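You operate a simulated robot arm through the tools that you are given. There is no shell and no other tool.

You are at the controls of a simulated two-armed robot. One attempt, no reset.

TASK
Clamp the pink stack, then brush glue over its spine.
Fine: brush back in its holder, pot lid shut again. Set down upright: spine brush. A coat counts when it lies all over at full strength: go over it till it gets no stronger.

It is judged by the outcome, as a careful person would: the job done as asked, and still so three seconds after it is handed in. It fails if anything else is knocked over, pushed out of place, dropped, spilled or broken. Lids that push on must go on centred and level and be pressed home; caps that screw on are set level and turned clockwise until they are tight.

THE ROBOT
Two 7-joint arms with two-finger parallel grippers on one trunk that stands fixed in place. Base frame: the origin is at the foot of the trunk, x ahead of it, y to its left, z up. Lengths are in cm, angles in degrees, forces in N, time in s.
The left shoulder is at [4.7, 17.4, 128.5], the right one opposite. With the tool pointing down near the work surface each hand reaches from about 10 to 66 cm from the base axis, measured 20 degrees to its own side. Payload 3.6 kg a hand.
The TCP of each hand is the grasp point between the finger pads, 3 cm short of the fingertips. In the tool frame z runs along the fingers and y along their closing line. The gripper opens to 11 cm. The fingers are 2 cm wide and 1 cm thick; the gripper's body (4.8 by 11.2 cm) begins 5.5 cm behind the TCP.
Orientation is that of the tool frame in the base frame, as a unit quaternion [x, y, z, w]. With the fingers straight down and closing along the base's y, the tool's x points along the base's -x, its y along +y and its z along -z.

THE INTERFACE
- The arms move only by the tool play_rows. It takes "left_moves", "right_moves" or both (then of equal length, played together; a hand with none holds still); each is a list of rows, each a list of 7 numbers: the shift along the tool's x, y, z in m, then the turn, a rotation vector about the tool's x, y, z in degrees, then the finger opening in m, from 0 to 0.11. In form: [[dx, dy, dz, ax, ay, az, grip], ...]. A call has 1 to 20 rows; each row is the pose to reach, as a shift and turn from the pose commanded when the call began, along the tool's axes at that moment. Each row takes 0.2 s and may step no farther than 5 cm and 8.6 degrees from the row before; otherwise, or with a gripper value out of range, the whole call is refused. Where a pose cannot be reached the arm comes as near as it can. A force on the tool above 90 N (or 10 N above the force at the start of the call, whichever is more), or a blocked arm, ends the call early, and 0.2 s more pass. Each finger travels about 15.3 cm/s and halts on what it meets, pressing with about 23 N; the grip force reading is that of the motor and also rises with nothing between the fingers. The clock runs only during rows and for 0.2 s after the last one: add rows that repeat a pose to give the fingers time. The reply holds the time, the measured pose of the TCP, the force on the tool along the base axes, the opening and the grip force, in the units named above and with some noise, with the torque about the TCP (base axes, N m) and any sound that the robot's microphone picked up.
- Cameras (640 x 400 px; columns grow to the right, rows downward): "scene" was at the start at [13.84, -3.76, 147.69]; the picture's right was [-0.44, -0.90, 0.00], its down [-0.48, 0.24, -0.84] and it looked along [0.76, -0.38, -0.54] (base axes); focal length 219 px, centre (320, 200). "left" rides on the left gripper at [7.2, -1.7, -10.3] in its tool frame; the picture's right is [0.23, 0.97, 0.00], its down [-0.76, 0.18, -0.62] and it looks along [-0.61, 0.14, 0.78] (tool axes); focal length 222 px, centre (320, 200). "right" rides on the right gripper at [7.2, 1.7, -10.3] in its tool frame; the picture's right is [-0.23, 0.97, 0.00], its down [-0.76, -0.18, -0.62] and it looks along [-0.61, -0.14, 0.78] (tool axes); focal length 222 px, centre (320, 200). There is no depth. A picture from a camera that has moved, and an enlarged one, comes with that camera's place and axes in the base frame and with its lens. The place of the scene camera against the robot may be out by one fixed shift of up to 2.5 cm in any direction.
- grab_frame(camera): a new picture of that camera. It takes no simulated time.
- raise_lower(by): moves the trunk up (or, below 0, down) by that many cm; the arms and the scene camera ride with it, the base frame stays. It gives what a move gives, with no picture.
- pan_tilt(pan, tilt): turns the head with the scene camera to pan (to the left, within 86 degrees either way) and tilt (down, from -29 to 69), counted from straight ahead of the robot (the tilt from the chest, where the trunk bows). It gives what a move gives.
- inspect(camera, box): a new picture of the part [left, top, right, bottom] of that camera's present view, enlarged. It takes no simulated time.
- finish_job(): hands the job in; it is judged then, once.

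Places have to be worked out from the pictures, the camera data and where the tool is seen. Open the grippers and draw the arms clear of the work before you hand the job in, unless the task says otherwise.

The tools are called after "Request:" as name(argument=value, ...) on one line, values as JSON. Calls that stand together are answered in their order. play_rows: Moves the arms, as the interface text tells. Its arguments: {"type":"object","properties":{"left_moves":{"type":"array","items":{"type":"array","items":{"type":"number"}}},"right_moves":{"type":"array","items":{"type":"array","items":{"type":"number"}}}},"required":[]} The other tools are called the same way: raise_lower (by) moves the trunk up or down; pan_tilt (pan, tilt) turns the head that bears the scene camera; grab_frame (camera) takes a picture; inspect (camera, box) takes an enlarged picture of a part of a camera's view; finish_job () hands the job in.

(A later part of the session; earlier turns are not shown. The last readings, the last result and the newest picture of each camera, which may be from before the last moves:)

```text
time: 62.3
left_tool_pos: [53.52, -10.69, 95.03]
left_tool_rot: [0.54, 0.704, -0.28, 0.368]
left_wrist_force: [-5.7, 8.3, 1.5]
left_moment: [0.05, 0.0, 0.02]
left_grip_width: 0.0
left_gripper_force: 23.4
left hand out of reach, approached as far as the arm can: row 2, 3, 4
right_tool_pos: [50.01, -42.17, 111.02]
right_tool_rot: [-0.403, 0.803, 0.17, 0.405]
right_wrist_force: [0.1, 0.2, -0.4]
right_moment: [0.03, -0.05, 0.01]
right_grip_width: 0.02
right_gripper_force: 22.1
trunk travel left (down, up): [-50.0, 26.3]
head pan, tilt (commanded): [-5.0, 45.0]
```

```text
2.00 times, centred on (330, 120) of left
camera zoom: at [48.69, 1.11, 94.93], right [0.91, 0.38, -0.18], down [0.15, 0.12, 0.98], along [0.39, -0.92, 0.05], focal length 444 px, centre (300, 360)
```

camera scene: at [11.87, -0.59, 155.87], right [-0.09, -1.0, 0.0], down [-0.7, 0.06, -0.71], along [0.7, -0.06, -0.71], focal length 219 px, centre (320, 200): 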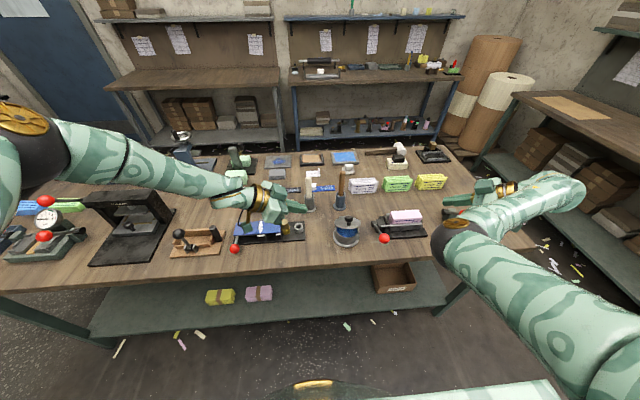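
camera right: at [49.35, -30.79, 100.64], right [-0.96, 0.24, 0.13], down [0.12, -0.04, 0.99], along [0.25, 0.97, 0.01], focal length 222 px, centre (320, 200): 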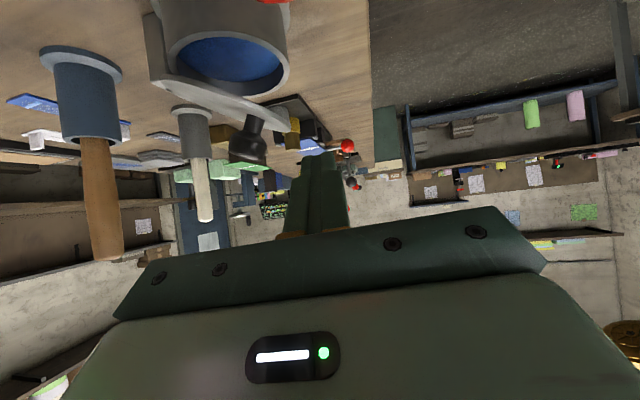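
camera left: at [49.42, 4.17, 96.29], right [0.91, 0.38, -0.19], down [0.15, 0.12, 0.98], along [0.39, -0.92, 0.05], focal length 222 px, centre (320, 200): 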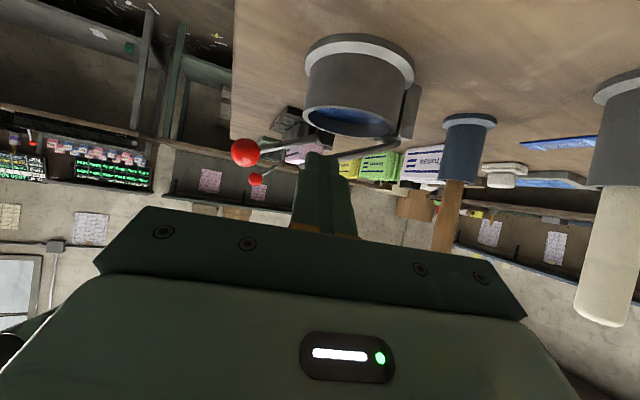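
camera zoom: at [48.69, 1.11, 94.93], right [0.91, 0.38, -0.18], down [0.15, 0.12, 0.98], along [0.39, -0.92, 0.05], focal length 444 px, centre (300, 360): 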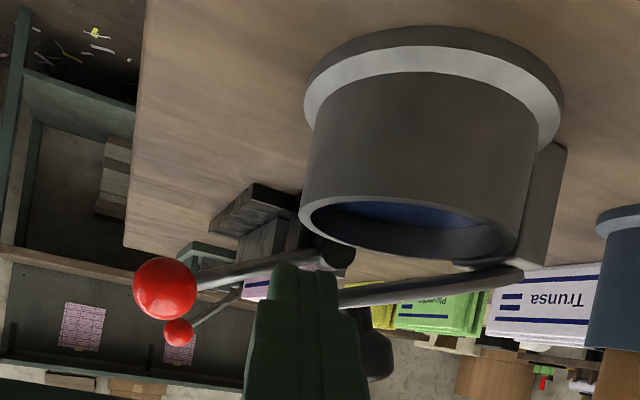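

The left arm also runs out of reach there and only touches the lid's edge. I withdraw it. With the trunk higher, the right arm is straighter (elbow off the chest), so gripping the knob with small tilt should work; I retreat the left hand and then raise the trunk another 10 cm.

Request:
play_rows(left_moves=[[0, 0, -0.03, 0, 0, 0, 0.0], [0, 0, -0.06, 0, 0, 0, 0.0], [-0.02, -0.005, -0.09, 0, 0, 0, 0.0], [-0.04, -0.015, -0.12, 0, 0, 0, 0.0], [-0.06, -0.025, -0.15, 0, 0, 0, 0.0], [-0.06, -0.035, -0.19, 0, 0, 0, 0.0]])

Request:
raise_lower(by=10)

Request:
grab_frame(camera="scene")

Request:
inspect(camera="scene", box=[300, 170, 460, 270])

```text
time: 63.7
left_tool_pos: [47.2, 0.69, 111.03]
left_tool_rot: [0.54, 0.703, -0.281, 0.368]
left_wrist_force: [-0.6, 0.3, -0.2]
left_moment: [-0.01, 0.0, -0.01]
left_grip_width: 0.0
left_gripper_force: 22.7
right_tool_pos: [50.19, -41.97, 111.02]
right_tool_rot: [-0.403, 0.803, 0.17, 0.405]
right_wrist_force: [-0.1, 0.2, 0.2]
right_moment: [0.02, -0.01, -0.03]
right_grip_width: 0.01
right_gripper_force: 23.3
trunk travel left (down, up): [-50.0, 26.3]
head pan, tilt (commanded): [-5.0, 45.0]
```

```text
time: 65.1
left_tool_pos: [47.25, 0.51, 120.71]
left_tool_rot: [0.539, 0.704, -0.28, 0.368]
left_wrist_force: [0.4, -0.6, 0.5]
left_moment: [-0.03, 0.01, -0.01]
left_grip_width: 0.0
left_gripper_force: 22.8
right_tool_pos: [50.04, -42.09, 120.97]
right_tool_rot: [-0.403, 0.803, 0.171, 0.405]
right_wrist_force: [0.4, 0.5, -0.2]
right_moment: [0.0, -0.01, -0.01]
right_grip_width: 0.0
right_gripper_force: 23.0
trunk travel left (down, up): [-60.0, 16.3]
head pan, tilt (commanded): [-5.0, 45.0]
```

```text
taken
camera scene: at [10.92, -0.5, 165.91], right [-0.09, -1.0, 0.0], down [-0.7, 0.06, -0.71], along [0.7, -0.06, -0.71], focal length 219 px, centre (320, 200)
```

scene: 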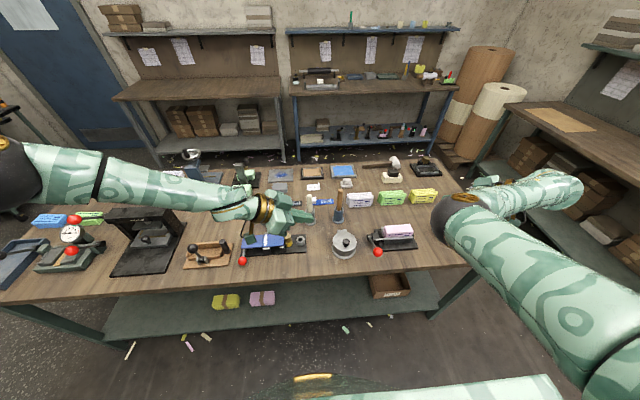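

```text
4.00 times, centred on (380, 220) of scene
camera zoom: at [10.92, -0.5, 165.91], right [-0.09, -1.0, 0.0], down [-0.7, 0.06, -0.71], along [0.7, -0.06, -0.71], focal length 876 px, centre (80, 120)
```

zoom: 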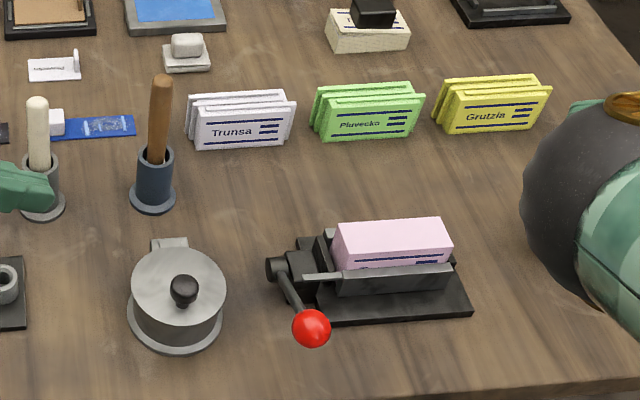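

The lid is shut again and the pot is exactly where it was (knob [56.9,-15.0]). Now the right hand: I turn it to point straight ahead with 15° tilt at [60,-34,112], with the arm extended.

Request:
play_rows(right_moves=[[-0.0006, -0.0027, 0.0173, 2.98, 3.98, 5.06, 0.0], [-0.0011, -0.0053, 0.0345, 5.96, 7.96, 10.1, 0.0], [-0.0017, -0.008, 0.0518, 8.93, 11.93, 15.2, 0.01], [-0.0023, -0.0106, 0.069, 11.9, 15.9, 20.2, 0.02], [-0.0028, -0.0133, 0.0863, 14.9, 19.9, 25.3, 0.03], [-0.0034, -0.0159, 0.1035, 17.87, 23.87, 30.3, 0.04], [-0.004, -0.0186, 0.1208, 20.84, 27.84, 35.4, 0.05], [-0.0045, -0.0212, 0.138, 23.8, 31.8, 40.4, 0.06], [-0.0051, -0.0239, 0.1553, 26.8, 35.8, 45.5, 0.06], [-0.0051, -0.0239, 0.1553, 26.8, 35.8, 45.5, 0.06]])

Request:
grab_frame(camera="scene")

```text
time: 67.3
left_tool_pos: [47.25, 0.42, 120.83]
left_tool_rot: [0.539, 0.704, -0.281, 0.368]
left_wrist_force: [0.9, 0.1, -0.7]
left_moment: [0.0, -0.01, -0.01]
left_grip_width: 0.0
left_gripper_force: 23.2
right_tool_pos: [60.2, -34.05, 112.16]
right_tool_rot: [-0.001, 0.991, 0.0, 0.131]
right_wrist_force: [0.4, 0.3, -0.5]
right_moment: [0.01, 0.02, -0.03]
right_grip_width: 6.01
right_gripper_force: 0.1
trunk travel left (down, up): [-60.0, 16.3]
head pan, tilt (commanded): [-5.0, 45.0]
```

```text
taken
camera scene: at [10.85, -0.47, 165.93], right [-0.09, -1.0, 0.0], down [-0.7, 0.06, -0.71], along [0.7, -0.06, -0.71], focal length 219 px, centre (320, 200)
```

scene: 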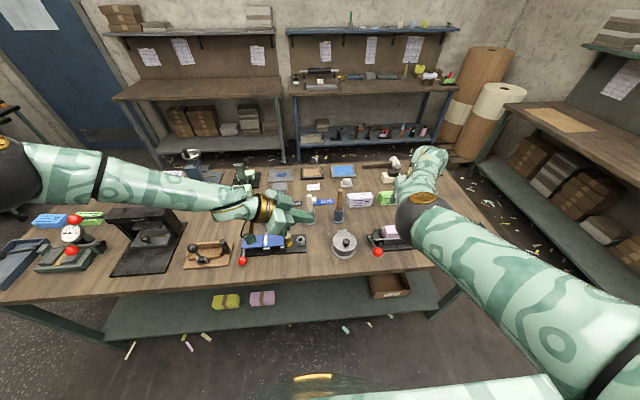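

The right arm is now extended with the elbow clear of the chest, and tracked exactly. I move it over the knob at [58,-15,103].

Request:
play_rows(right_moves=[[0.0075, 0.0317, 0.0138, 0, 0, 0, 0.06], [0.015, 0.0633, 0.0277, 0, 0, 0, 0.06], [0.0225, 0.095, 0.0415, 0, 0, 0, 0.06], [0.03, 0.1267, 0.0553, 0, 0, 0, 0.06], [0.0375, 0.1583, 0.0692, 0, 0, 0, 0.06], [0.045, 0.19, 0.083, 0, 0, 0, 0.06], [0.045, 0.19, 0.083, 0, 0, 0, 0.06]])

Request:
grab_frame(camera="right")

Request:
inspect(camera="right", box=[260, 40, 420, 180])

```text
time: 68.9
left_tool_pos: [47.14, 0.52, 120.77]
left_tool_rot: [0.539, 0.704, -0.28, 0.368]
left_wrist_force: [-0.7, -0.5, -0.2]
left_moment: [0.0, -0.01, -0.01]
left_grip_width: 0.01
left_gripper_force: 23.0
right_tool_pos: [57.53, -14.88, 102.73]
right_tool_rot: [0.0, 0.991, 0.0, 0.131]
right_wrist_force: [-1.3, -0.5, 0.4]
right_moment: [0.05, -0.01, 0.01]
right_grip_width: 6.03
right_gripper_force: 0.0
trunk travel left (down, up): [-60.0, 16.3]
head pan, tilt (commanded): [-5.0, 45.0]
```

```text
taken
camera right: at [47.84, -13.26, 110.85], right [0.22, 0.97, 0.06], down [0.57, -0.18, 0.8], along [0.79, -0.14, -0.6], focal length 222 px, centre (320, 200)
```

right: 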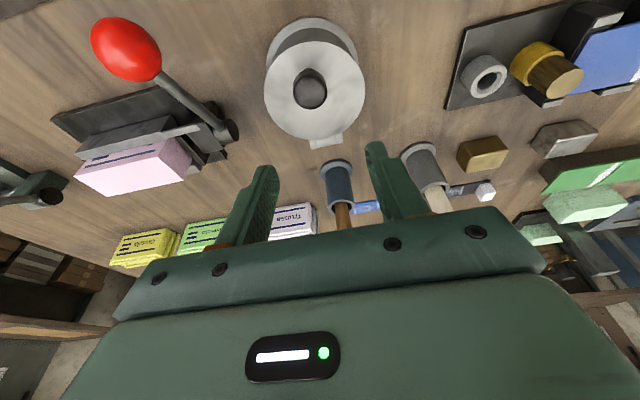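

```text
2.86 times, centred on (340, 110) of right
camera zoom: at [47.84, -13.26, 110.85], right [0.22, 0.97, 0.06], down [0.57, -0.18, 0.8], along [0.79, -0.14, -0.6], focal length 635 px, centre (263, 457)
```

zoom: 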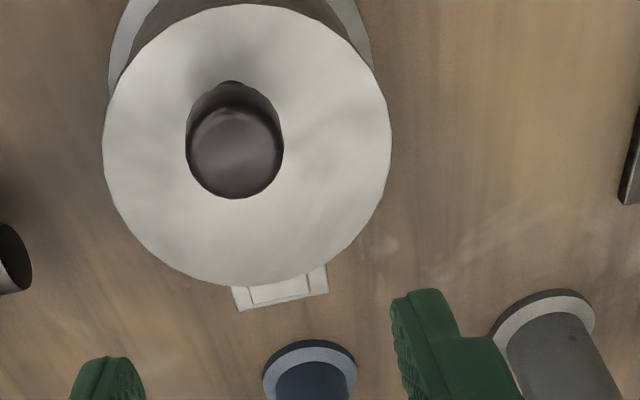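

The arm tracks exactly now; knob axis at [56.8,-15.05]. I descend so the fingers straddle the cap, tips just above the lid.

Request:
play_rows(right_moves=[[0.008, -0.0005, 0.02, 0, 0, 0, 0.06], [0.016, -0.001, 0.04, 0, 0, 0, 0.06], [0.025, -0.0015, 0.06, 0, 0, 0, 0.055], [0.0328, -0.0017, 0.079, 0, 0, 0, 0.05], [0.0328, -0.0017, 0.079, 0, 0, 0, 0.05]])

Request:
inspect(camera="right", box=[220, 60, 460, 230])

```text
time: 70.1
left_tool_pos: [47.32, 0.46, 120.65]
left_tool_rot: [0.539, 0.704, -0.28, 0.368]
left_wrist_force: [0.1, 0.4, -0.7]
left_moment: [-0.02, -0.01, 0.02]
left_grip_width: 0.02
left_gripper_force: 22.8
right_tool_pos: [56.13, -15.38, 95.95]
right_tool_rot: [0.0, 0.991, 0.0, 0.132]
right_wrist_force: [-0.1, -1.3, 0.1]
right_moment: [0.01, 0.02, -0.02]
right_grip_width: 5.03
right_gripper_force: 0.1
right hand out of reach, approached as far as the arm can: row 3, 4, 5
trunk travel left (down, up): [-60.0, 16.3]
head pan, tilt (commanded): [-5.0, 45.0]
```

```text
2.35 times, centred on (340, 145) of right
camera zoom: at [46.39, -13.8, 104.01], right [0.22, 0.97, 0.06], down [0.57, -0.18, 0.8], along [0.79, -0.14, -0.6], focal length 523 px, centre (273, 329)
```

zoom: 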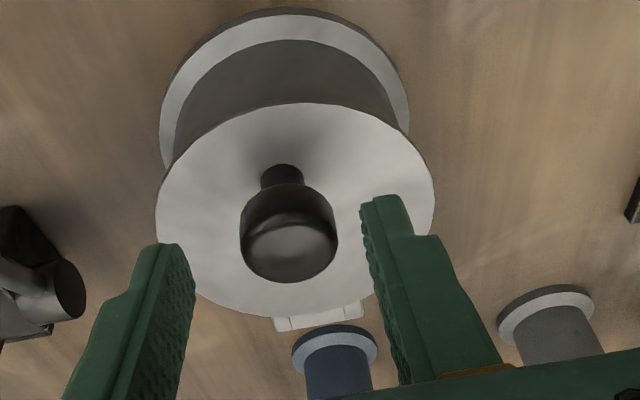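

The hand is 1.8 cm above the wanted height with the joints at a limit, so I let the trunk do the rest: lower it by 1.8 cm.

Request:
raise_lower(by=-1.8)

Request:
inspect(camera="right", box=[220, 60, 460, 230])

```text
time: 70.7
left_tool_pos: [47.1, 0.39, 119.0]
left_tool_rot: [0.539, 0.704, -0.281, 0.368]
left_wrist_force: [-0.3, -0.1, -0.4]
left_moment: [-0.01, 0.01, -0.01]
left_grip_width: 0.0
left_gripper_force: 23.3
right_tool_pos: [56.0, -15.41, 94.04]
right_tool_rot: [-0.001, 0.991, 0.0, 0.131]
right_wrist_force: [0.2, -0.1, -0.4]
right_moment: [0.01, 0.03, 0.04]
right_grip_width: 5.04
right_gripper_force: 0.1
trunk travel left (down, up): [-58.2, 18.1]
head pan, tilt (commanded): [-5.0, 45.0]
```

```text
2.35 times, centred on (340, 145) of right
camera zoom: at [46.32, -13.78, 102.1], right [0.22, 0.97, 0.06], down [0.57, -0.18, 0.8], along [0.79, -0.14, -0.6], focal length 523 px, centre (273, 329)
```

zoom: 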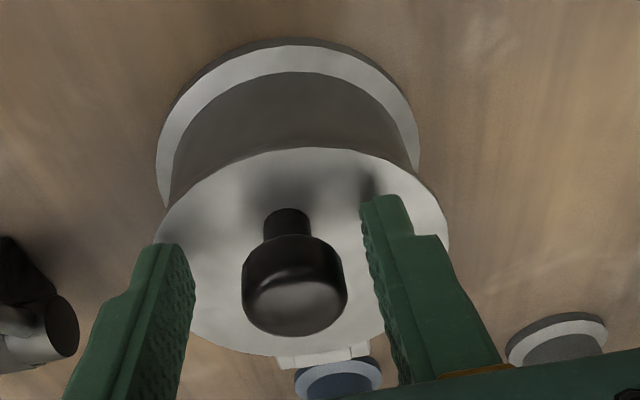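

The fingers straddle the cap. I nudge +y 3 mm and close on it.

Request:
play_rows(right_moves=[[0, 0.003, 0, 0, 0, 0, 0.045], [0, 0.0035, 0, 0, 0, 0, 0.035], [0, 0.0035, 0, 0, 0, 0, 0.027], [0, 0.0035, 0, 0, 0, 0, 0.022], [0, 0.0035, 0, 0, 0, 0, 0.022]])

Request:
inspect(camera="right", box=[220, 60, 460, 230])

```text
time: 71.9
left_tool_pos: [47.23, 0.52, 118.94]
left_tool_rot: [0.539, 0.704, -0.28, 0.368]
left_wrist_force: [0.2, 0.3, 0.4]
left_moment: [0.01, 0.05, 0.01]
left_grip_width: 0.0
left_gripper_force: 22.9
right_tool_pos: [56.09, -14.92, 94.07]
right_tool_rot: [-0.001, 0.991, 0.0, 0.13]
right_wrist_force: [0.4, 1.4, 0.9]
right_moment: [0.54, -0.07, 0.1]
right_grip_width: 2.66
right_gripper_force: 45.1
trunk travel left (down, up): [-58.2, 18.1]
head pan, tilt (commanded): [-5.0, 45.0]
```

```text
2.35 times, centred on (340, 145) of right
camera zoom: at [46.31, -13.34, 102.16], right [0.22, 0.97, 0.06], down [0.57, -0.18, 0.8], along [0.79, -0.14, -0.6], focal length 523 px, centre (273, 329)
```

zoom: 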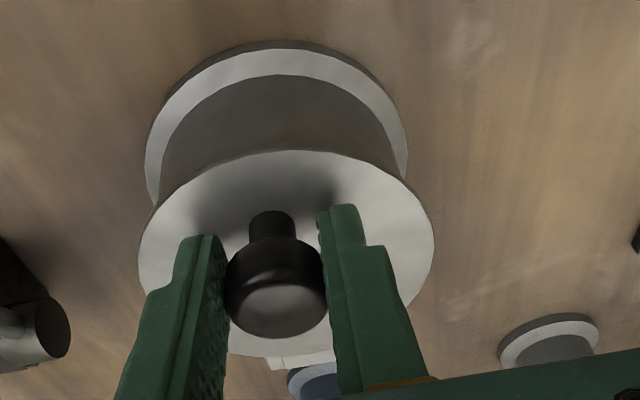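

The knob is firmly gripped (2.66 cm). I swing it up along the hinge arc to about 40°, watching the force.

Request:
play_rows(right_moves=[[-0.0047, 0, -0.006, 0, 0, 0, 0.022], [-0.0097, 0, -0.0119, 0, 0, 0, 0.022], [-0.0153, 0, -0.0171, 0, 0, 0, 0.022], [-0.0213, 0, -0.0218, 0, 0, 0, 0.022], [-0.0277, 0, -0.026, 0, 0, 0, 0.022], [-0.0345, 0, -0.0297, 0, 0, 0, 0.022], [-0.0415, 0, -0.0327, 0, 0, 0, 0.022], [-0.0489, 0, -0.0352, 0, 0, 0, 0.022], [-0.0489, 0, -0.0352, 0, 0, 0, 0.022]])

Request:
grab_frame(camera="right")

Request:
inspect(camera="scene", box=[280, 190, 420, 275])

```text
time: 73.9
left_tool_pos: [47.38, 0.56, 118.83]
left_tool_rot: [0.539, 0.704, -0.281, 0.368]
left_wrist_force: [0.0, 0.6, -0.6]
left_moment: [-0.01, 0.0, -0.03]
left_grip_width: 0.04
left_gripper_force: 23.1
right_tool_pos: [59.51, -15.0, 99.13]
right_tool_rot: [-0.003, 0.991, -0.001, 0.134]
right_wrist_force: [6.1, 8.0, -1.5]
right_moment: [0.59, -0.54, -0.02]
right_grip_width: 2.76
right_gripper_force: 33.1
right hand out of reach, approached as far as the arm can: row 7, 8, 9
trunk travel left (down, up): [-58.2, 18.1]
head pan, tilt (commanded): [-5.0, 45.0]
```

```text
taken
camera right: at [49.72, -13.33, 107.18], right [0.22, 0.97, 0.06], down [0.57, -0.17, 0.8], along [0.79, -0.14, -0.59], focal length 222 px, centre (320, 200)
```

right: 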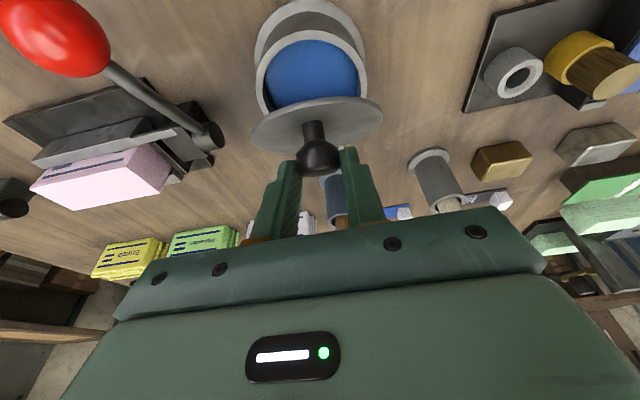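

```text
4.57 times, centred on (350, 232) of scene
camera zoom: at [11.13, -0.3, 164.13], right [-0.09, -1.0, 0.0], down [-0.71, 0.06, -0.71], along [0.7, -0.06, -0.71], focal length 1001 px, centre (183, 51)
```

zoom: 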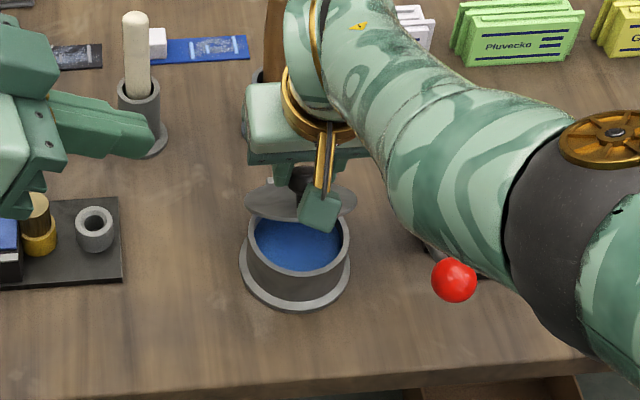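

The lid is open about 42° and the glue is visible; the pot has not shifted noticeably. The arm is at its limit here, so I release the knob (the lid holds by friction) and back off up and to the right.

Request:
play_rows(right_moves=[[0, 0, 0, 0, 0, 0, 0.035], [0, 0, 0, 0, 0, 0, 0.055], [0, 0, -0.025, 0, 0, 0, 0.06], [0, 0, -0.055, 0, 0, 0, 0.06], [0, -0.03, -0.085, 0, 0, 0, 0.06], [0, -0.07, -0.1, 0, 0, 0, 0.05], [0, -0.11, -0.11, 0, 0, 0, 0.03], [0, -0.15, -0.12, 0, 0, 0, 0.0], [0, -0.19, -0.12, 0, 0, 0, 0.0]])

Request:
inspect(camera="scene", box=[280, 190, 420, 275])

Request:
grab_frame(camera="scene")

```text
time: 75.9
left_tool_pos: [47.21, 0.41, 118.99]
left_tool_rot: [0.539, 0.703, -0.281, 0.369]
left_wrist_force: [0.1, 0.0, -0.6]
left_moment: [-0.02, 0.0, -0.02]
left_grip_width: 0.01
left_gripper_force: 23.6
right_tool_pos: [56.02, -34.26, 110.49]
right_tool_rot: [0.0, 0.992, 0.0, 0.13]
right_wrist_force: [-0.1, -0.5, -0.8]
right_moment: [0.0, -0.02, -0.06]
right_grip_width: 0.01
right_gripper_force: 23.2
trunk travel left (down, up): [-58.2, 18.1]
head pan, tilt (commanded): [-5.0, 45.0]
```

```text
4.57 times, centred on (350, 232) of scene
camera zoom: at [11.0, -0.6, 164.12], right [-0.09, -1.0, 0.0], down [-0.7, 0.06, -0.71], along [0.7, -0.06, -0.71], focal length 1001 px, centre (183, 51)
```

zoom: 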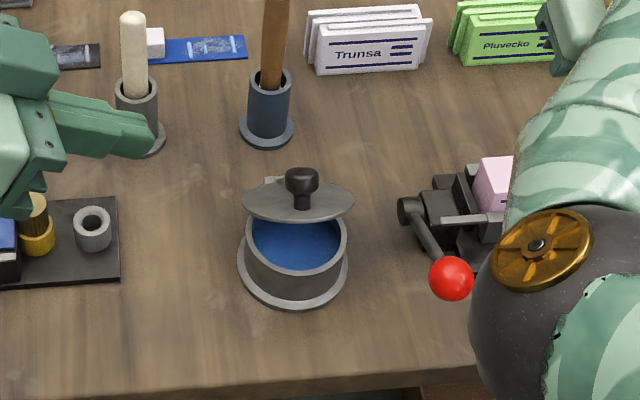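

```text
taken
camera scene: at [11.0, -0.6, 164.12], right [-0.09, -1.0, 0.0], down [-0.7, 0.06, -0.71], along [0.7, -0.06, -0.71], focal length 219 px, centre (320, 200)
```

scene: 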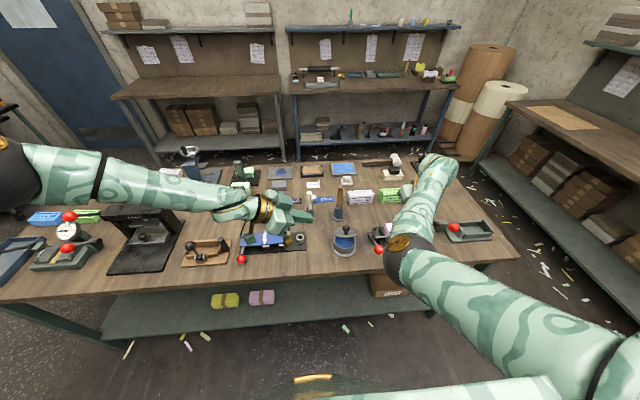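

The lid stays at about 38°. Next I push it further by its front edge with closed fingers from the robot side: I bring the right hand low in front of the pot at [53.2,-15.2,98].

Request:
play_rows(right_moves=[[0.0107, 0.0313, 0.0204, 0, 0, 0, 0.0], [0.0215, 0.0626, 0.0408, 0, 0, 0, 0.0], [0.0322, 0.0926, 0.0612, 0, 0, 0, 0.0], [0.0428, 0.1226, 0.0817, 0, 0, 0, 0.0], [0.0505, 0.1426, 0.0952, 0, 0, 0, 0.0], [0.0583, 0.1626, 0.1086, 0, 0, 0, 0.0], [0.0596, 0.1906, 0.1134, 0, 0, 0, 0.0], [0.0596, 0.1906, 0.1134, 0, 0, 0, 0.0]])

Request:
grab_frame(camera="right")

Request:
inspect(camera="scene", box=[280, 190, 420, 275])

```text
time: 77.9
left_tool_pos: [47.11, 0.43, 119.06]
left_tool_rot: [0.539, 0.704, -0.28, 0.368]
left_wrist_force: [0.8, -0.6, 1.2]
left_moment: [-0.01, -0.01, -0.02]
left_grip_width: 0.0
left_gripper_force: 23.2
right_tool_pos: [58.85, -17.67, 103.92]
right_tool_rot: [0.013, 0.982, -0.013, 0.187]
right_wrist_force: [-0.6, -0.6, -0.2]
right_moment: [0.03, -0.01, 0.01]
right_grip_width: 0.01
right_gripper_force: 23.1
trunk travel left (down, up): [-58.2, 18.1]
head pan, tilt (commanded): [-5.0, 45.0]
stopped in row 8 (right hand): the arm was blocked; the commanded pose is now the measured one
```

```text
taken
camera right: at [48.26, -15.52, 110.75], right [0.24, 0.97, 0.06], down [0.47, -0.17, 0.86], along [0.85, -0.18, -0.5], focal length 222 px, centre (320, 200)
```

right: 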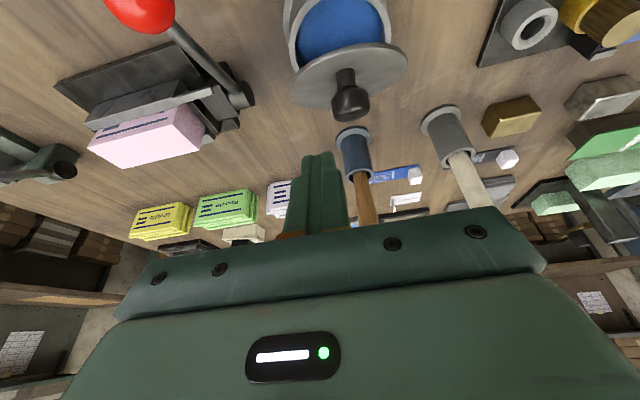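

```text
4.57 times, centred on (350, 232) of scene
camera zoom: at [11.0, -0.49, 164.12], right [-0.09, -1.0, 0.0], down [-0.7, 0.06, -0.71], along [0.7, -0.06, -0.71], focal length 1001 px, centre (183, 51)
```

zoom: 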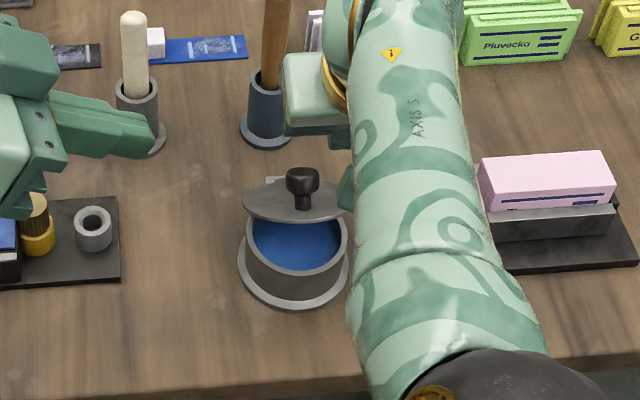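

The chest blocks that close-in pose. I'll instead push the lid from its right side with the tool yawed inward, at a lower trunk. First I take the right hand out to [52,-40,116] with yaw 55°.

Request:
play_rows(right_moves=[[0.0016, -0.0252, -0.0146, -3.8, -3.0, -5.1, 0.0], [0.0032, -0.0504, -0.0291, -7.6, -5.9, -10.2, 0.0], [0.0048, -0.0757, -0.0437, -11.5, -8.9, -15.3, 0.0], [0.0064, -0.1009, -0.0582, -15.3, -11.8, -20.4, 0.0], [0.0081, -0.1261, -0.0728, -19.1, -14.8, -25.4, 0.0], [0.0097, -0.1513, -0.0873, -22.9, -17.7, -30.5, 0.0], [0.0113, -0.1766, -0.1019, -26.8, -20.7, -35.6, 0.0], [0.0129, -0.2018, -0.1164, -30.6, -23.6, -40.7, 0.0], [0.0145, -0.227, -0.131, -34.4, -26.6, -45.8, 0.0], [0.0145, -0.227, -0.131, -34.4, -26.6, -45.8, 0.0]])

Request:
raise_lower(by=-12)

Request:
grab_frame(camera="scene")

```text
time: 80.1
left_tool_pos: [47.28, 0.61, 118.94]
left_tool_rot: [0.539, 0.703, -0.281, 0.368]
left_wrist_force: [0.5, -0.3, 0.1]
left_moment: [-0.02, 0.01, 0.0]
left_grip_width: 0.02
left_gripper_force: 23.2
right_tool_pos: [51.73, -39.17, 115.7]
right_tool_rot: [-0.419, 0.802, 0.2, 0.375]
right_wrist_force: [0.7, -0.3, -0.7]
right_moment: [0.0, 0.01, 0.01]
right_grip_width: 0.0
right_gripper_force: 23.2
trunk travel left (down, up): [-58.2, 18.1]
head pan, tilt (commanded): [-5.0, 45.0]
```

```text
time: 81.6
left_tool_pos: [47.1, 0.47, 107.09]
left_tool_rot: [0.539, 0.704, -0.281, 0.368]
left_wrist_force: [-0.5, -0.2, 0.0]
left_moment: [-0.01, 0.01, 0.03]
left_grip_width: 0.0
left_gripper_force: 23.3
right_tool_pos: [51.87, -39.31, 103.66]
right_tool_rot: [-0.42, 0.803, 0.2, 0.373]
right_wrist_force: [-0.1, 0.6, -0.2]
right_moment: [0.0, 0.01, 0.0]
right_grip_width: 0.02
right_gripper_force: 22.8
trunk travel left (down, up): [-46.2, 30.1]
head pan, tilt (commanded): [-5.0, 45.0]
```

```text
taken
camera scene: at [12.46, -0.47, 152.07], right [-0.09, -1.0, 0.0], down [-0.7, 0.06, -0.71], along [0.7, -0.06, -0.71], focal length 219 px, centre (320, 200)
```

scene: 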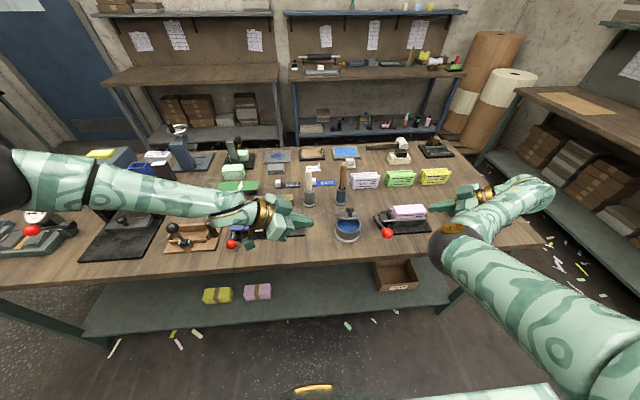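

Trunk is at +6; I bring the right hand (yaw 72°, tilt 52°) over to [54,-25,101] right of the pot, and lift the left hand up and away.

Request:
play_rows(left_moves=[[-0.0067, -0.0017, -0.0254, 0, 0, 0, 0.0], [-0.0134, -0.0033, -0.0508, 0, 0, 0, 0.0], [-0.0201, -0.005, -0.0762, 0, 0, 0, 0.0], [-0.0268, -0.0066, -0.1016, 0, 0, 0, 0.0], [-0.0335, -0.0083, -0.127, 0, 0, 0, 0.0], [-0.0335, -0.0083, -0.127, 0, 0, 0, 0.0]], right_moves=[[-0.0125, 0.0127, 0.0234, -2.5, -0.4, -2.15, 0.0], [-0.025, 0.0254, 0.0468, -5.0, -0.75, -4.3, 0.0], [-0.0376, 0.038, 0.0702, -7.6, -1.1, -6.5, 0.0], [-0.05, 0.0507, 0.0936, -10.1, -1.5, -8.6, 0.0], [-0.0626, 0.0634, 0.117, -12.6, -1.87, -10.77, 0.0], [-0.0626, 0.0634, 0.117, -12.6, -1.87, -10.77, 0.0]])

Request:
grab_frame(camera="scene")

Request:
grab_frame(camera="right")

```text
time: 83.0
left_tool_pos: [44.18, 8.35, 117.27]
left_tool_rot: [0.54, 0.703, -0.281, 0.367]
left_wrist_force: [0.3, -0.2, 0.1]
left_moment: [0.02, 0.01, -0.01]
left_grip_width: 0.0
left_gripper_force: 22.4
right_tool_pos: [53.89, -24.86, 101.17]
right_tool_rot: [-0.528, 0.726, 0.258, 0.356]
right_wrist_force: [-0.2, -0.6, -0.1]
right_moment: [0.03, -0.02, -0.03]
right_grip_width: 0.02
right_gripper_force: 22.8
trunk travel left (down, up): [-46.2, 30.1]
head pan, tilt (commanded): [-5.0, 45.0]
```

```text
taken
camera scene: at [12.53, -0.55, 152.05], right [-0.09, -1.0, 0.0], down [-0.7, 0.06, -0.71], along [0.7, -0.06, -0.71], focal length 219 px, centre (320, 200)
```

scene: 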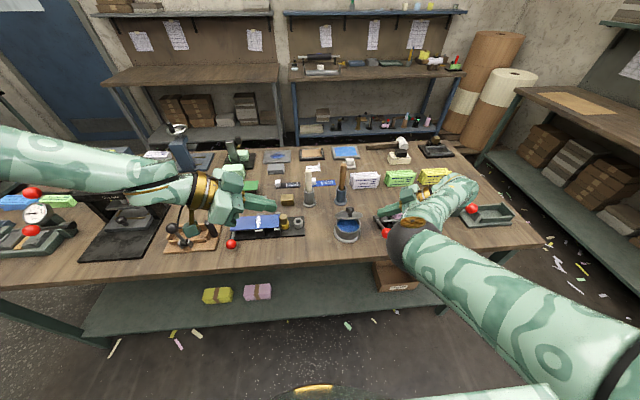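

```text
taken
camera right: at [48.37, -36.42, 101.69], right [-0.88, 0.43, 0.18], down [0.16, -0.08, 0.98], along [0.44, 0.9, 0.0], focal length 222 px, centre (320, 200)
```

right: 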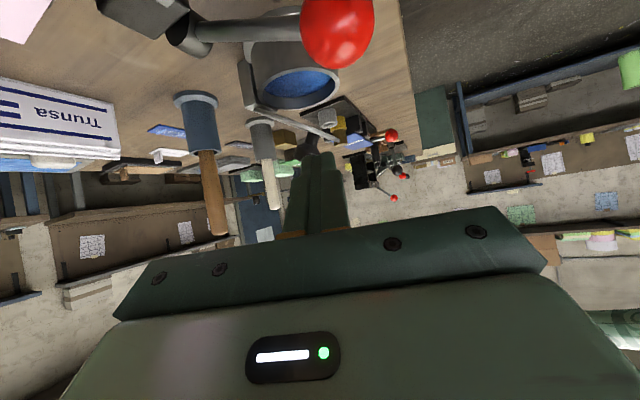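

Tracking is good. I zoom at the lid from this side to get its present angle.

Request:
inspect(camera="right", box=[220, 40, 420, 200])

Request:
inspect(camera="scene", box=[300, 190, 400, 260])

```text
2.50 times, centred on (320, 120) of right
camera zoom: at [48.37, -36.42, 101.69], right [-0.88, 0.43, 0.18], down [0.16, -0.08, 0.98], along [0.44, 0.9, 0.0], focal length 555 px, centre (320, 400)
```

zoom: 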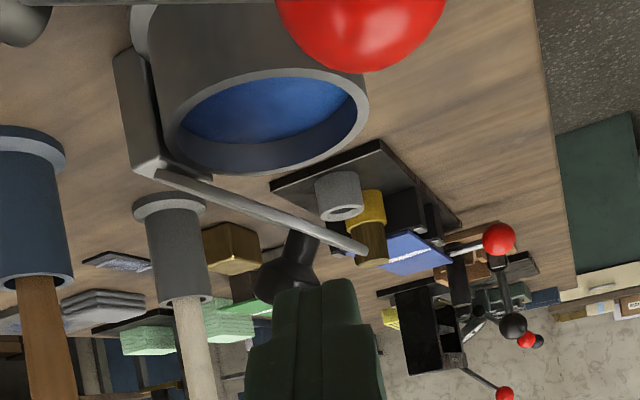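

```text
5.71 times, centred on (350, 225) of scene
camera zoom: at [12.53, -0.55, 152.05], right [-0.09, -1.0, 0.0], down [-0.7, 0.06, -0.71], along [0.7, -0.06, -0.71], focal length 1251 px, centre (149, 57)
```

zoom: 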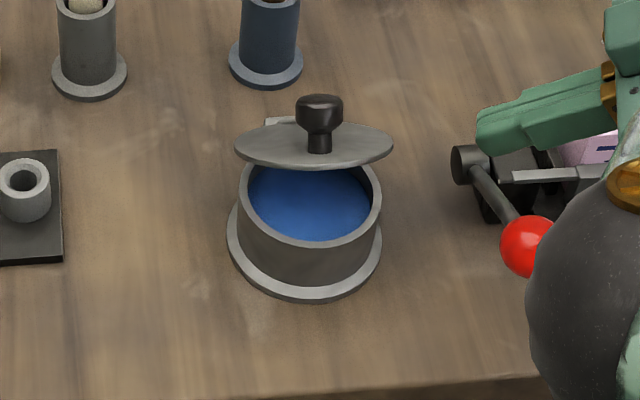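

From this edge-on view the lid is at about 34° (front edge [55.7,96.1], hinge [65.3,89.7]). I slide the closed fingertips in under its right-front edge along the tool axis.

Request:
play_rows(right_moves=[[0.0115, 0, 0.009, 0, 0, 0, 0.0], [0.0115, 0, 0.03, 0, 0, 0, 0.0], [0.0115, 0, 0.05, 0, 0, 0, 0.0], [0.0115, 0, 0.07, 0, 0, 0, 0.0], [0.0115, 0, 0.089, 0, 0, 0, 0.0], [0.0115, 0, 0.089, 0, 0, 0, 0.0]])

Request:
inspect(camera="scene", box=[300, 190, 400, 260])

Request:
grab_frame(camera="right")

```text
time: 84.4
left_tool_pos: [44.11, 8.56, 117.23]
left_tool_rot: [0.539, 0.704, -0.28, 0.368]
left_wrist_force: [0.4, 0.6, 0.9]
left_moment: [-0.01, -0.03, 0.04]
left_grip_width: 0.0
left_gripper_force: 23.2
right_tool_pos: [56.05, -18.74, 94.85]
right_tool_rot: [-0.53, 0.725, 0.259, 0.356]
right_wrist_force: [-0.4, 1.7, 0.2]
right_moment: [-0.02, 0.01, -0.01]
right_grip_width: 0.01
right_gripper_force: 23.2
trunk travel left (down, up): [-46.2, 30.1]
head pan, tilt (commanded): [-5.0, 45.0]
```

```text
5.71 times, centred on (350, 225) of scene
camera zoom: at [12.46, -0.36, 152.04], right [-0.08, -1.0, 0.0], down [-0.7, 0.06, -0.71], along [0.7, -0.06, -0.71], focal length 1251 px, centre (149, 57)
```

zoom: 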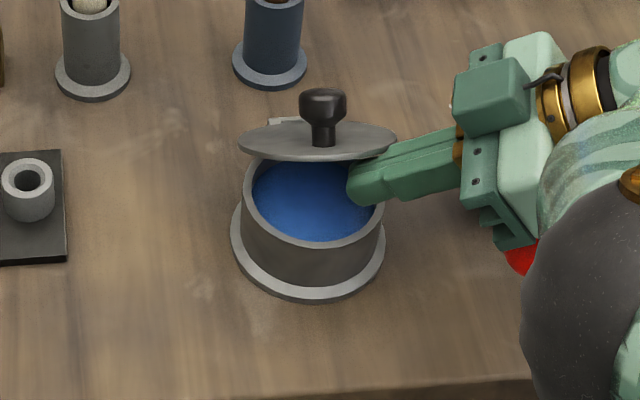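

```text
taken
camera right: at [50.46, -30.25, 95.47], right [-0.89, 0.43, 0.18], down [0.16, -0.08, 0.98], along [0.44, 0.9, 0.0], focal length 222 px, centre (320, 200)
```

right: 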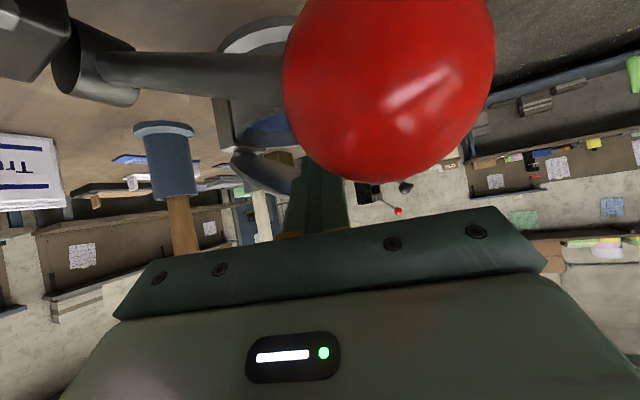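

The fingertips are under the lid without contact force. I lift and push it along the arc to about 65°.

Request:
play_rows(right_moves=[[-0.005, -0.0008, -0.0035, 0, 0, 0, 0.0], [-0.0099, -0.0015, -0.0071, 0, 0, 0, 0.0], [-0.0145, -0.0045, -0.0093, 0, 0, 0, 0.0], [-0.0191, -0.0082, -0.0115, 0, 0, 0, 0.0], [-0.0252, -0.0137, -0.0139, 0, 0, 0, 0.0], [-0.0312, -0.0192, -0.0163, 0, 0, 0, 0.0], [-0.0366, -0.0256, -0.0179, 0, 0, 0, 0.0], [-0.042, -0.032, -0.0194, 0, 0, 0, 0.0], [-0.042, -0.032, -0.0194, 0, 0, 0, 0.0]])

Request:
inspect(camera="scene", box=[300, 180, 400, 250])

Request:
inspect(camera="right", box=[180, 60, 380, 220])

```text
time: 86.4
left_tool_pos: [44.2, 8.51, 117.24]
left_tool_rot: [0.539, 0.704, -0.281, 0.368]
left_wrist_force: [-0.1, 0.4, -0.5]
left_moment: [0.01, 0.0, -0.01]
left_grip_width: 0.01
left_gripper_force: 23.2
right_tool_pos: [59.45, -19.08, 99.11]
right_tool_rot: [-0.528, 0.727, 0.258, 0.356]
right_wrist_force: [-1.0, 0.3, -0.5]
right_moment: [-0.03, -0.01, 0.01]
right_grip_width: 0.0
right_gripper_force: 22.8
trunk travel left (down, up): [-46.2, 30.1]
head pan, tilt (commanded): [-5.0, 45.0]
```

```text
5.71 times, centred on (350, 215) of scene
camera zoom: at [12.48, -0.46, 152.06], right [-0.09, -1.0, 0.0], down [-0.7, 0.06, -0.71], along [0.7, -0.06, -0.71], focal length 1251 px, centre (149, 114)
```

zoom: 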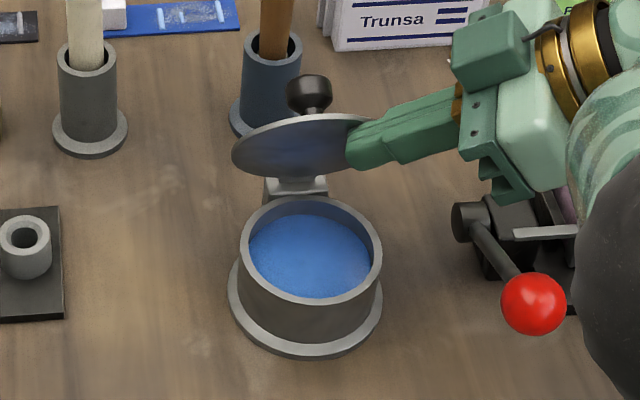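

```text
2.50 times, centred on (280, 140) of right
camera zoom: at [53.88, -30.54, 99.66], right [-0.88, 0.43, 0.18], down [0.16, -0.08, 0.98], along [0.44, 0.9, 0.0], focal length 555 px, centre (420, 350)
```

zoom: 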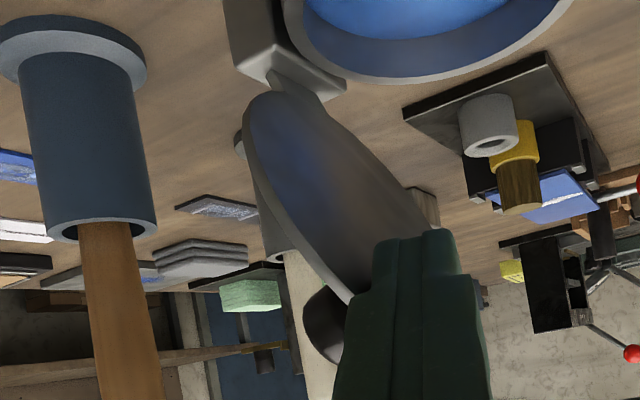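

The lid opened nicely with negligible force. I continue pushing to about 92–95°.

Request:
play_rows(right_moves=[[-0.0046, -0.0074, -0.0006, 0, 0, 0, 0.0], [-0.0092, -0.0147, -0.0011, 0, 0, 0, 0.0], [-0.0127, -0.0226, -0.0006, 0, 0, 0, 0.0], [-0.0163, -0.0304, -0.0001, 0, 0, 0, 0.0], [-0.0182, -0.036, 0.0008, 0, 0, 0, 0.0], [-0.0201, -0.0418, 0.0016, 0, 0, 0, 0.0], [-0.0215, -0.048, 0.003, 0, 0, 0, 0.0], [-0.0215, -0.048, 0.003, 0, 0, 0, 0.0]])

Request:
inspect(camera="scene", box=[300, 180, 400, 250])

Request:
grab_frame(camera="right")

```text
time: 88.2
left_tool_pos: [44.3, 8.53, 117.2]
left_tool_rot: [0.539, 0.703, -0.281, 0.369]
left_wrist_force: [-0.1, -0.5, 0.1]
left_moment: [-0.01, 0.01, -0.02]
left_grip_width: 0.0
left_gripper_force: 23.1
right_tool_pos: [63.52, -19.09, 101.09]
right_tool_rot: [-0.528, 0.727, 0.257, 0.356]
right_wrist_force: [-0.2, 0.7, 0.7]
right_moment: [0.01, 0.0, 0.01]
right_grip_width: 0.0
right_gripper_force: 22.9
right hand out of reach, approached as far as the arm can: row 6, 7, 8
trunk travel left (down, up): [-46.2, 30.1]
head pan, tilt (commanded): [-5.0, 45.0]
```

```text
5.71 times, centred on (350, 215) of scene
camera zoom: at [12.49, -0.48, 152.06], right [-0.09, -1.0, 0.0], down [-0.7, 0.06, -0.71], along [0.7, -0.06, -0.71], focal length 1251 px, centre (149, 114)
```

zoom: 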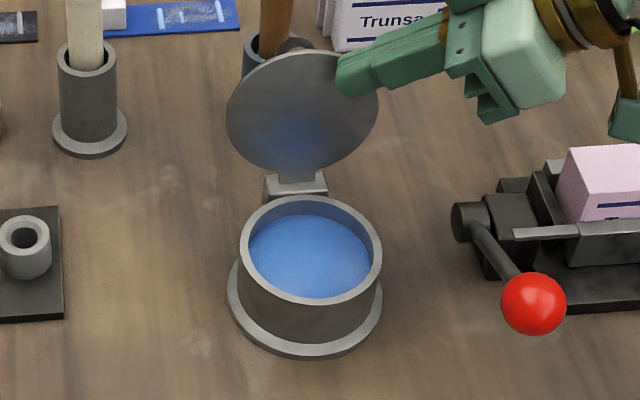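

```text
taken
camera right: at [57.96, -30.55, 101.62], right [-0.88, 0.43, 0.18], down [0.16, -0.08, 0.98], along [0.44, 0.9, 0.0], focal length 222 px, centre (320, 200)
```

right: 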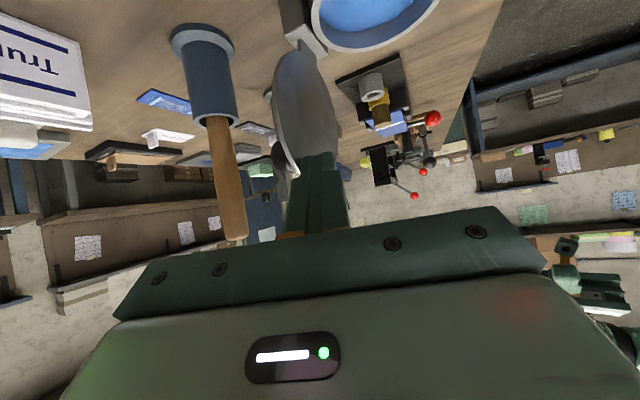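

The lid now stands about 88° open. I back the fingers off it, retreat to the right, and check it stays.

Request:
play_rows(right_moves=[[0.0037, 0.019, -0.0049, 0, 0, 0, 0.0], [0.0037, 0.02, -0.035, 0, 0, 0, 0.0], [0.0, 0.02, -0.07, 0, 0, 0, 0.0], [-0.01, 0.02, -0.105, 0, 0, 0, 0.0], [-0.02, 0.02, -0.14, 0, 0, 0, 0.0], [-0.03, 0.02, -0.17, 0, 0, 0, 0.0], [-0.04, 0.02, -0.2, 0, 0, 0, 0.0]])

Request:
grab_frame(camera="scene")

Request:
inspect(camera="scene", box=[290, 160, 410, 250])

```text
time: 89.8
left_tool_pos: [44.2, 8.51, 117.27]
left_tool_rot: [0.539, 0.704, -0.281, 0.367]
left_wrist_force: [-0.5, 0.1, 0.1]
left_moment: [-0.01, -0.03, 0.02]
left_grip_width: 0.0
left_gripper_force: 22.6
right_tool_pos: [57.43, -31.18, 116.44]
right_tool_rot: [-0.527, 0.727, 0.258, 0.357]
right_wrist_force: [-0.5, 0.3, 0.6]
right_moment: [-0.02, 0.01, -0.03]
right_grip_width: 0.0
right_gripper_force: 23.2
trunk travel left (down, up): [-46.2, 30.1]
head pan, tilt (commanded): [-5.0, 45.0]
```

```text
taken
camera scene: at [12.45, -0.51, 152.06], right [-0.09, -1.0, 0.0], down [-0.7, 0.06, -0.71], along [0.7, -0.06, -0.71], focal length 219 px, centre (320, 200)
```

scene: 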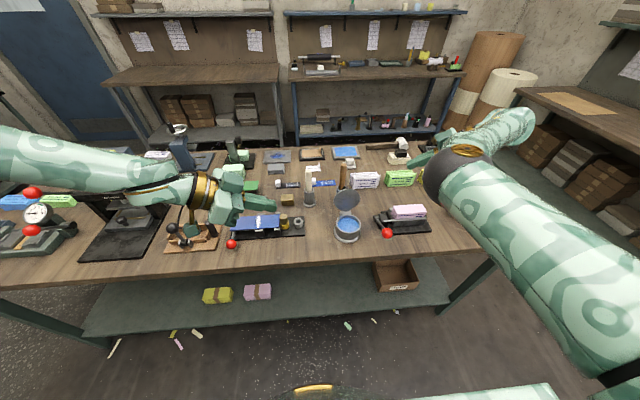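

```text
4.44 times, centred on (350, 205) of scene
camera zoom: at [12.45, -0.51, 152.06], right [-0.09, -1.0, 0.0], down [-0.7, 0.06, -0.71], along [0.7, -0.06, -0.71], focal length 973 px, centre (187, 178)
```

zoom: 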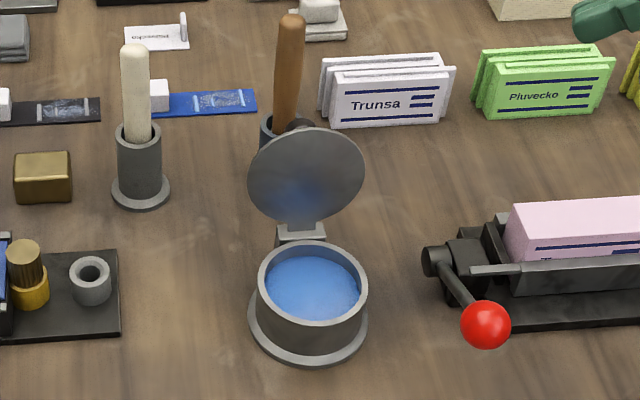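

The lid stays open; pot opening centre ≈[58.9,-15.0], rim z≈90.2, glue about 1.2 cm below the rim. Now the brush: I lower the trunk 10 cm for reach and move the right hand toward a pre-grasp to the right-front of the brush with yaw 30°, tilt 50°.

Request:
raise_lower(by=-10)

Request:
play_rows(right_moves=[[0.0, -0.01, -0.01, 4.0, 0.4, 3.2, 0.02], [0.0, -0.02, -0.015, 8.0, 0.8, 6.5, 0.03], [0.0, -0.03, -0.02, 12.0, 1.2, 9.7, 0.04], [0.0, -0.04, -0.02, 16.0, 1.6, 13.0, 0.05], [0.0, -0.05, -0.02, 20.0, 2.0, 16.2, 0.06], [0.0, -0.06, -0.02, 24.0, 2.4, 19.4, 0.06], [0.0, -0.07, -0.02, 28.0, 2.8, 22.7, 0.06], [0.0, -0.07, -0.02, 32.0, 3.2, 25.9, 0.06], [0.0, -0.07, -0.02, 32.0, 3.2, 25.9, 0.06]])

Request:
grab_frame(camera="right")

Request:
grab_frame(camera="scene")

```text
time: 91.1
left_tool_pos: [44.1, 8.55, 107.15]
left_tool_rot: [0.539, 0.703, -0.281, 0.369]
left_wrist_force: [-0.4, -0.9, 0.5]
left_moment: [0.02, 0.02, -0.05]
left_grip_width: 0.02
left_gripper_force: 22.7
right_tool_pos: [57.33, -31.13, 106.56]
right_tool_rot: [-0.529, 0.726, 0.258, 0.356]
right_wrist_force: [-1.2, -0.7, 0.1]
right_moment: [0.0, -0.02, 0.0]
right_grip_width: 0.0
right_gripper_force: 22.8
trunk travel left (down, up): [-36.2, 40.1]
head pan, tilt (commanded): [-5.0, 45.0]
```

```text
time: 93.1
left_tool_pos: [44.19, 8.57, 107.0]
left_tool_rot: [0.539, 0.704, -0.28, 0.368]
left_wrist_force: [-0.5, -0.2, 0.0]
left_moment: [0.02, 0.02, 0.03]
left_grip_width: 0.0
left_gripper_force: 23.2
right_tool_pos: [63.66, -34.92, 107.85]
right_tool_rot: [-0.242, 0.877, 0.106, 0.4]
right_wrist_force: [1.1, 0.4, 0.5]
right_moment: [0.04, 0.0, 0.0]
right_grip_width: 6.0
right_gripper_force: 0.0
trunk travel left (down, up): [-36.2, 40.1]
head pan, tilt (commanded): [-5.0, 45.0]
```

```text
taken
camera right: at [52.01, -39.9, 109.02], right [-0.37, 0.91, 0.16], down [0.11, -0.13, 0.98], along [0.92, 0.38, -0.06], focal length 222 px, centre (320, 200)
```

right: 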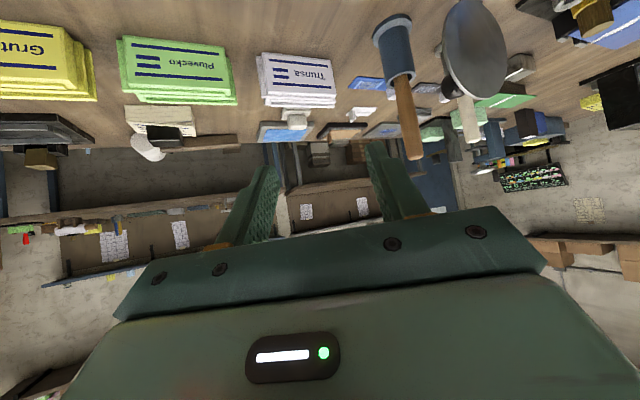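

```text
taken
camera scene: at [15.11, -0.51, 141.97], right [-0.09, -1.0, 0.0], down [-0.7, 0.06, -0.71], along [0.7, -0.06, -0.71], focal length 219 px, centre (320, 200)
```

scene: 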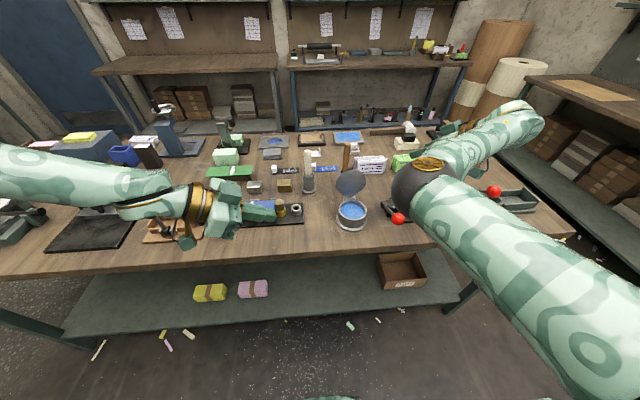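

Good tracking. I zoom on the brush from this view to pin down its position.

Request:
inspect(camera="right", box=[340, 0, 500, 180])

Request:
inspect(camera="scene", box=[310, 120, 410, 240])

```text
2.22 times, centred on (420, 90) of right
camera zoom: at [52.01, -39.9, 109.02], right [-0.37, 0.91, 0.16], down [0.11, -0.13, 0.98], along [0.92, 0.38, -0.06], focal length 494 px, centre (98, 444)
```

zoom: 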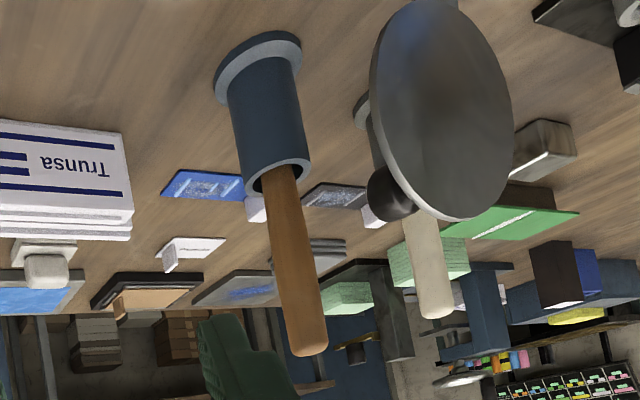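

```text
3.33 times, centred on (360, 180) of scene
camera zoom: at [15.11, -0.51, 141.97], right [-0.09, -1.0, 0.0], down [-0.7, 0.06, -0.71], along [0.7, -0.06, -0.71], focal length 730 px, centre (187, 267)
```

zoom: 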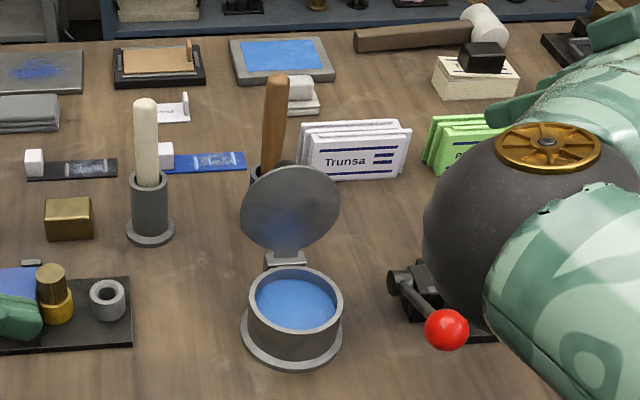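

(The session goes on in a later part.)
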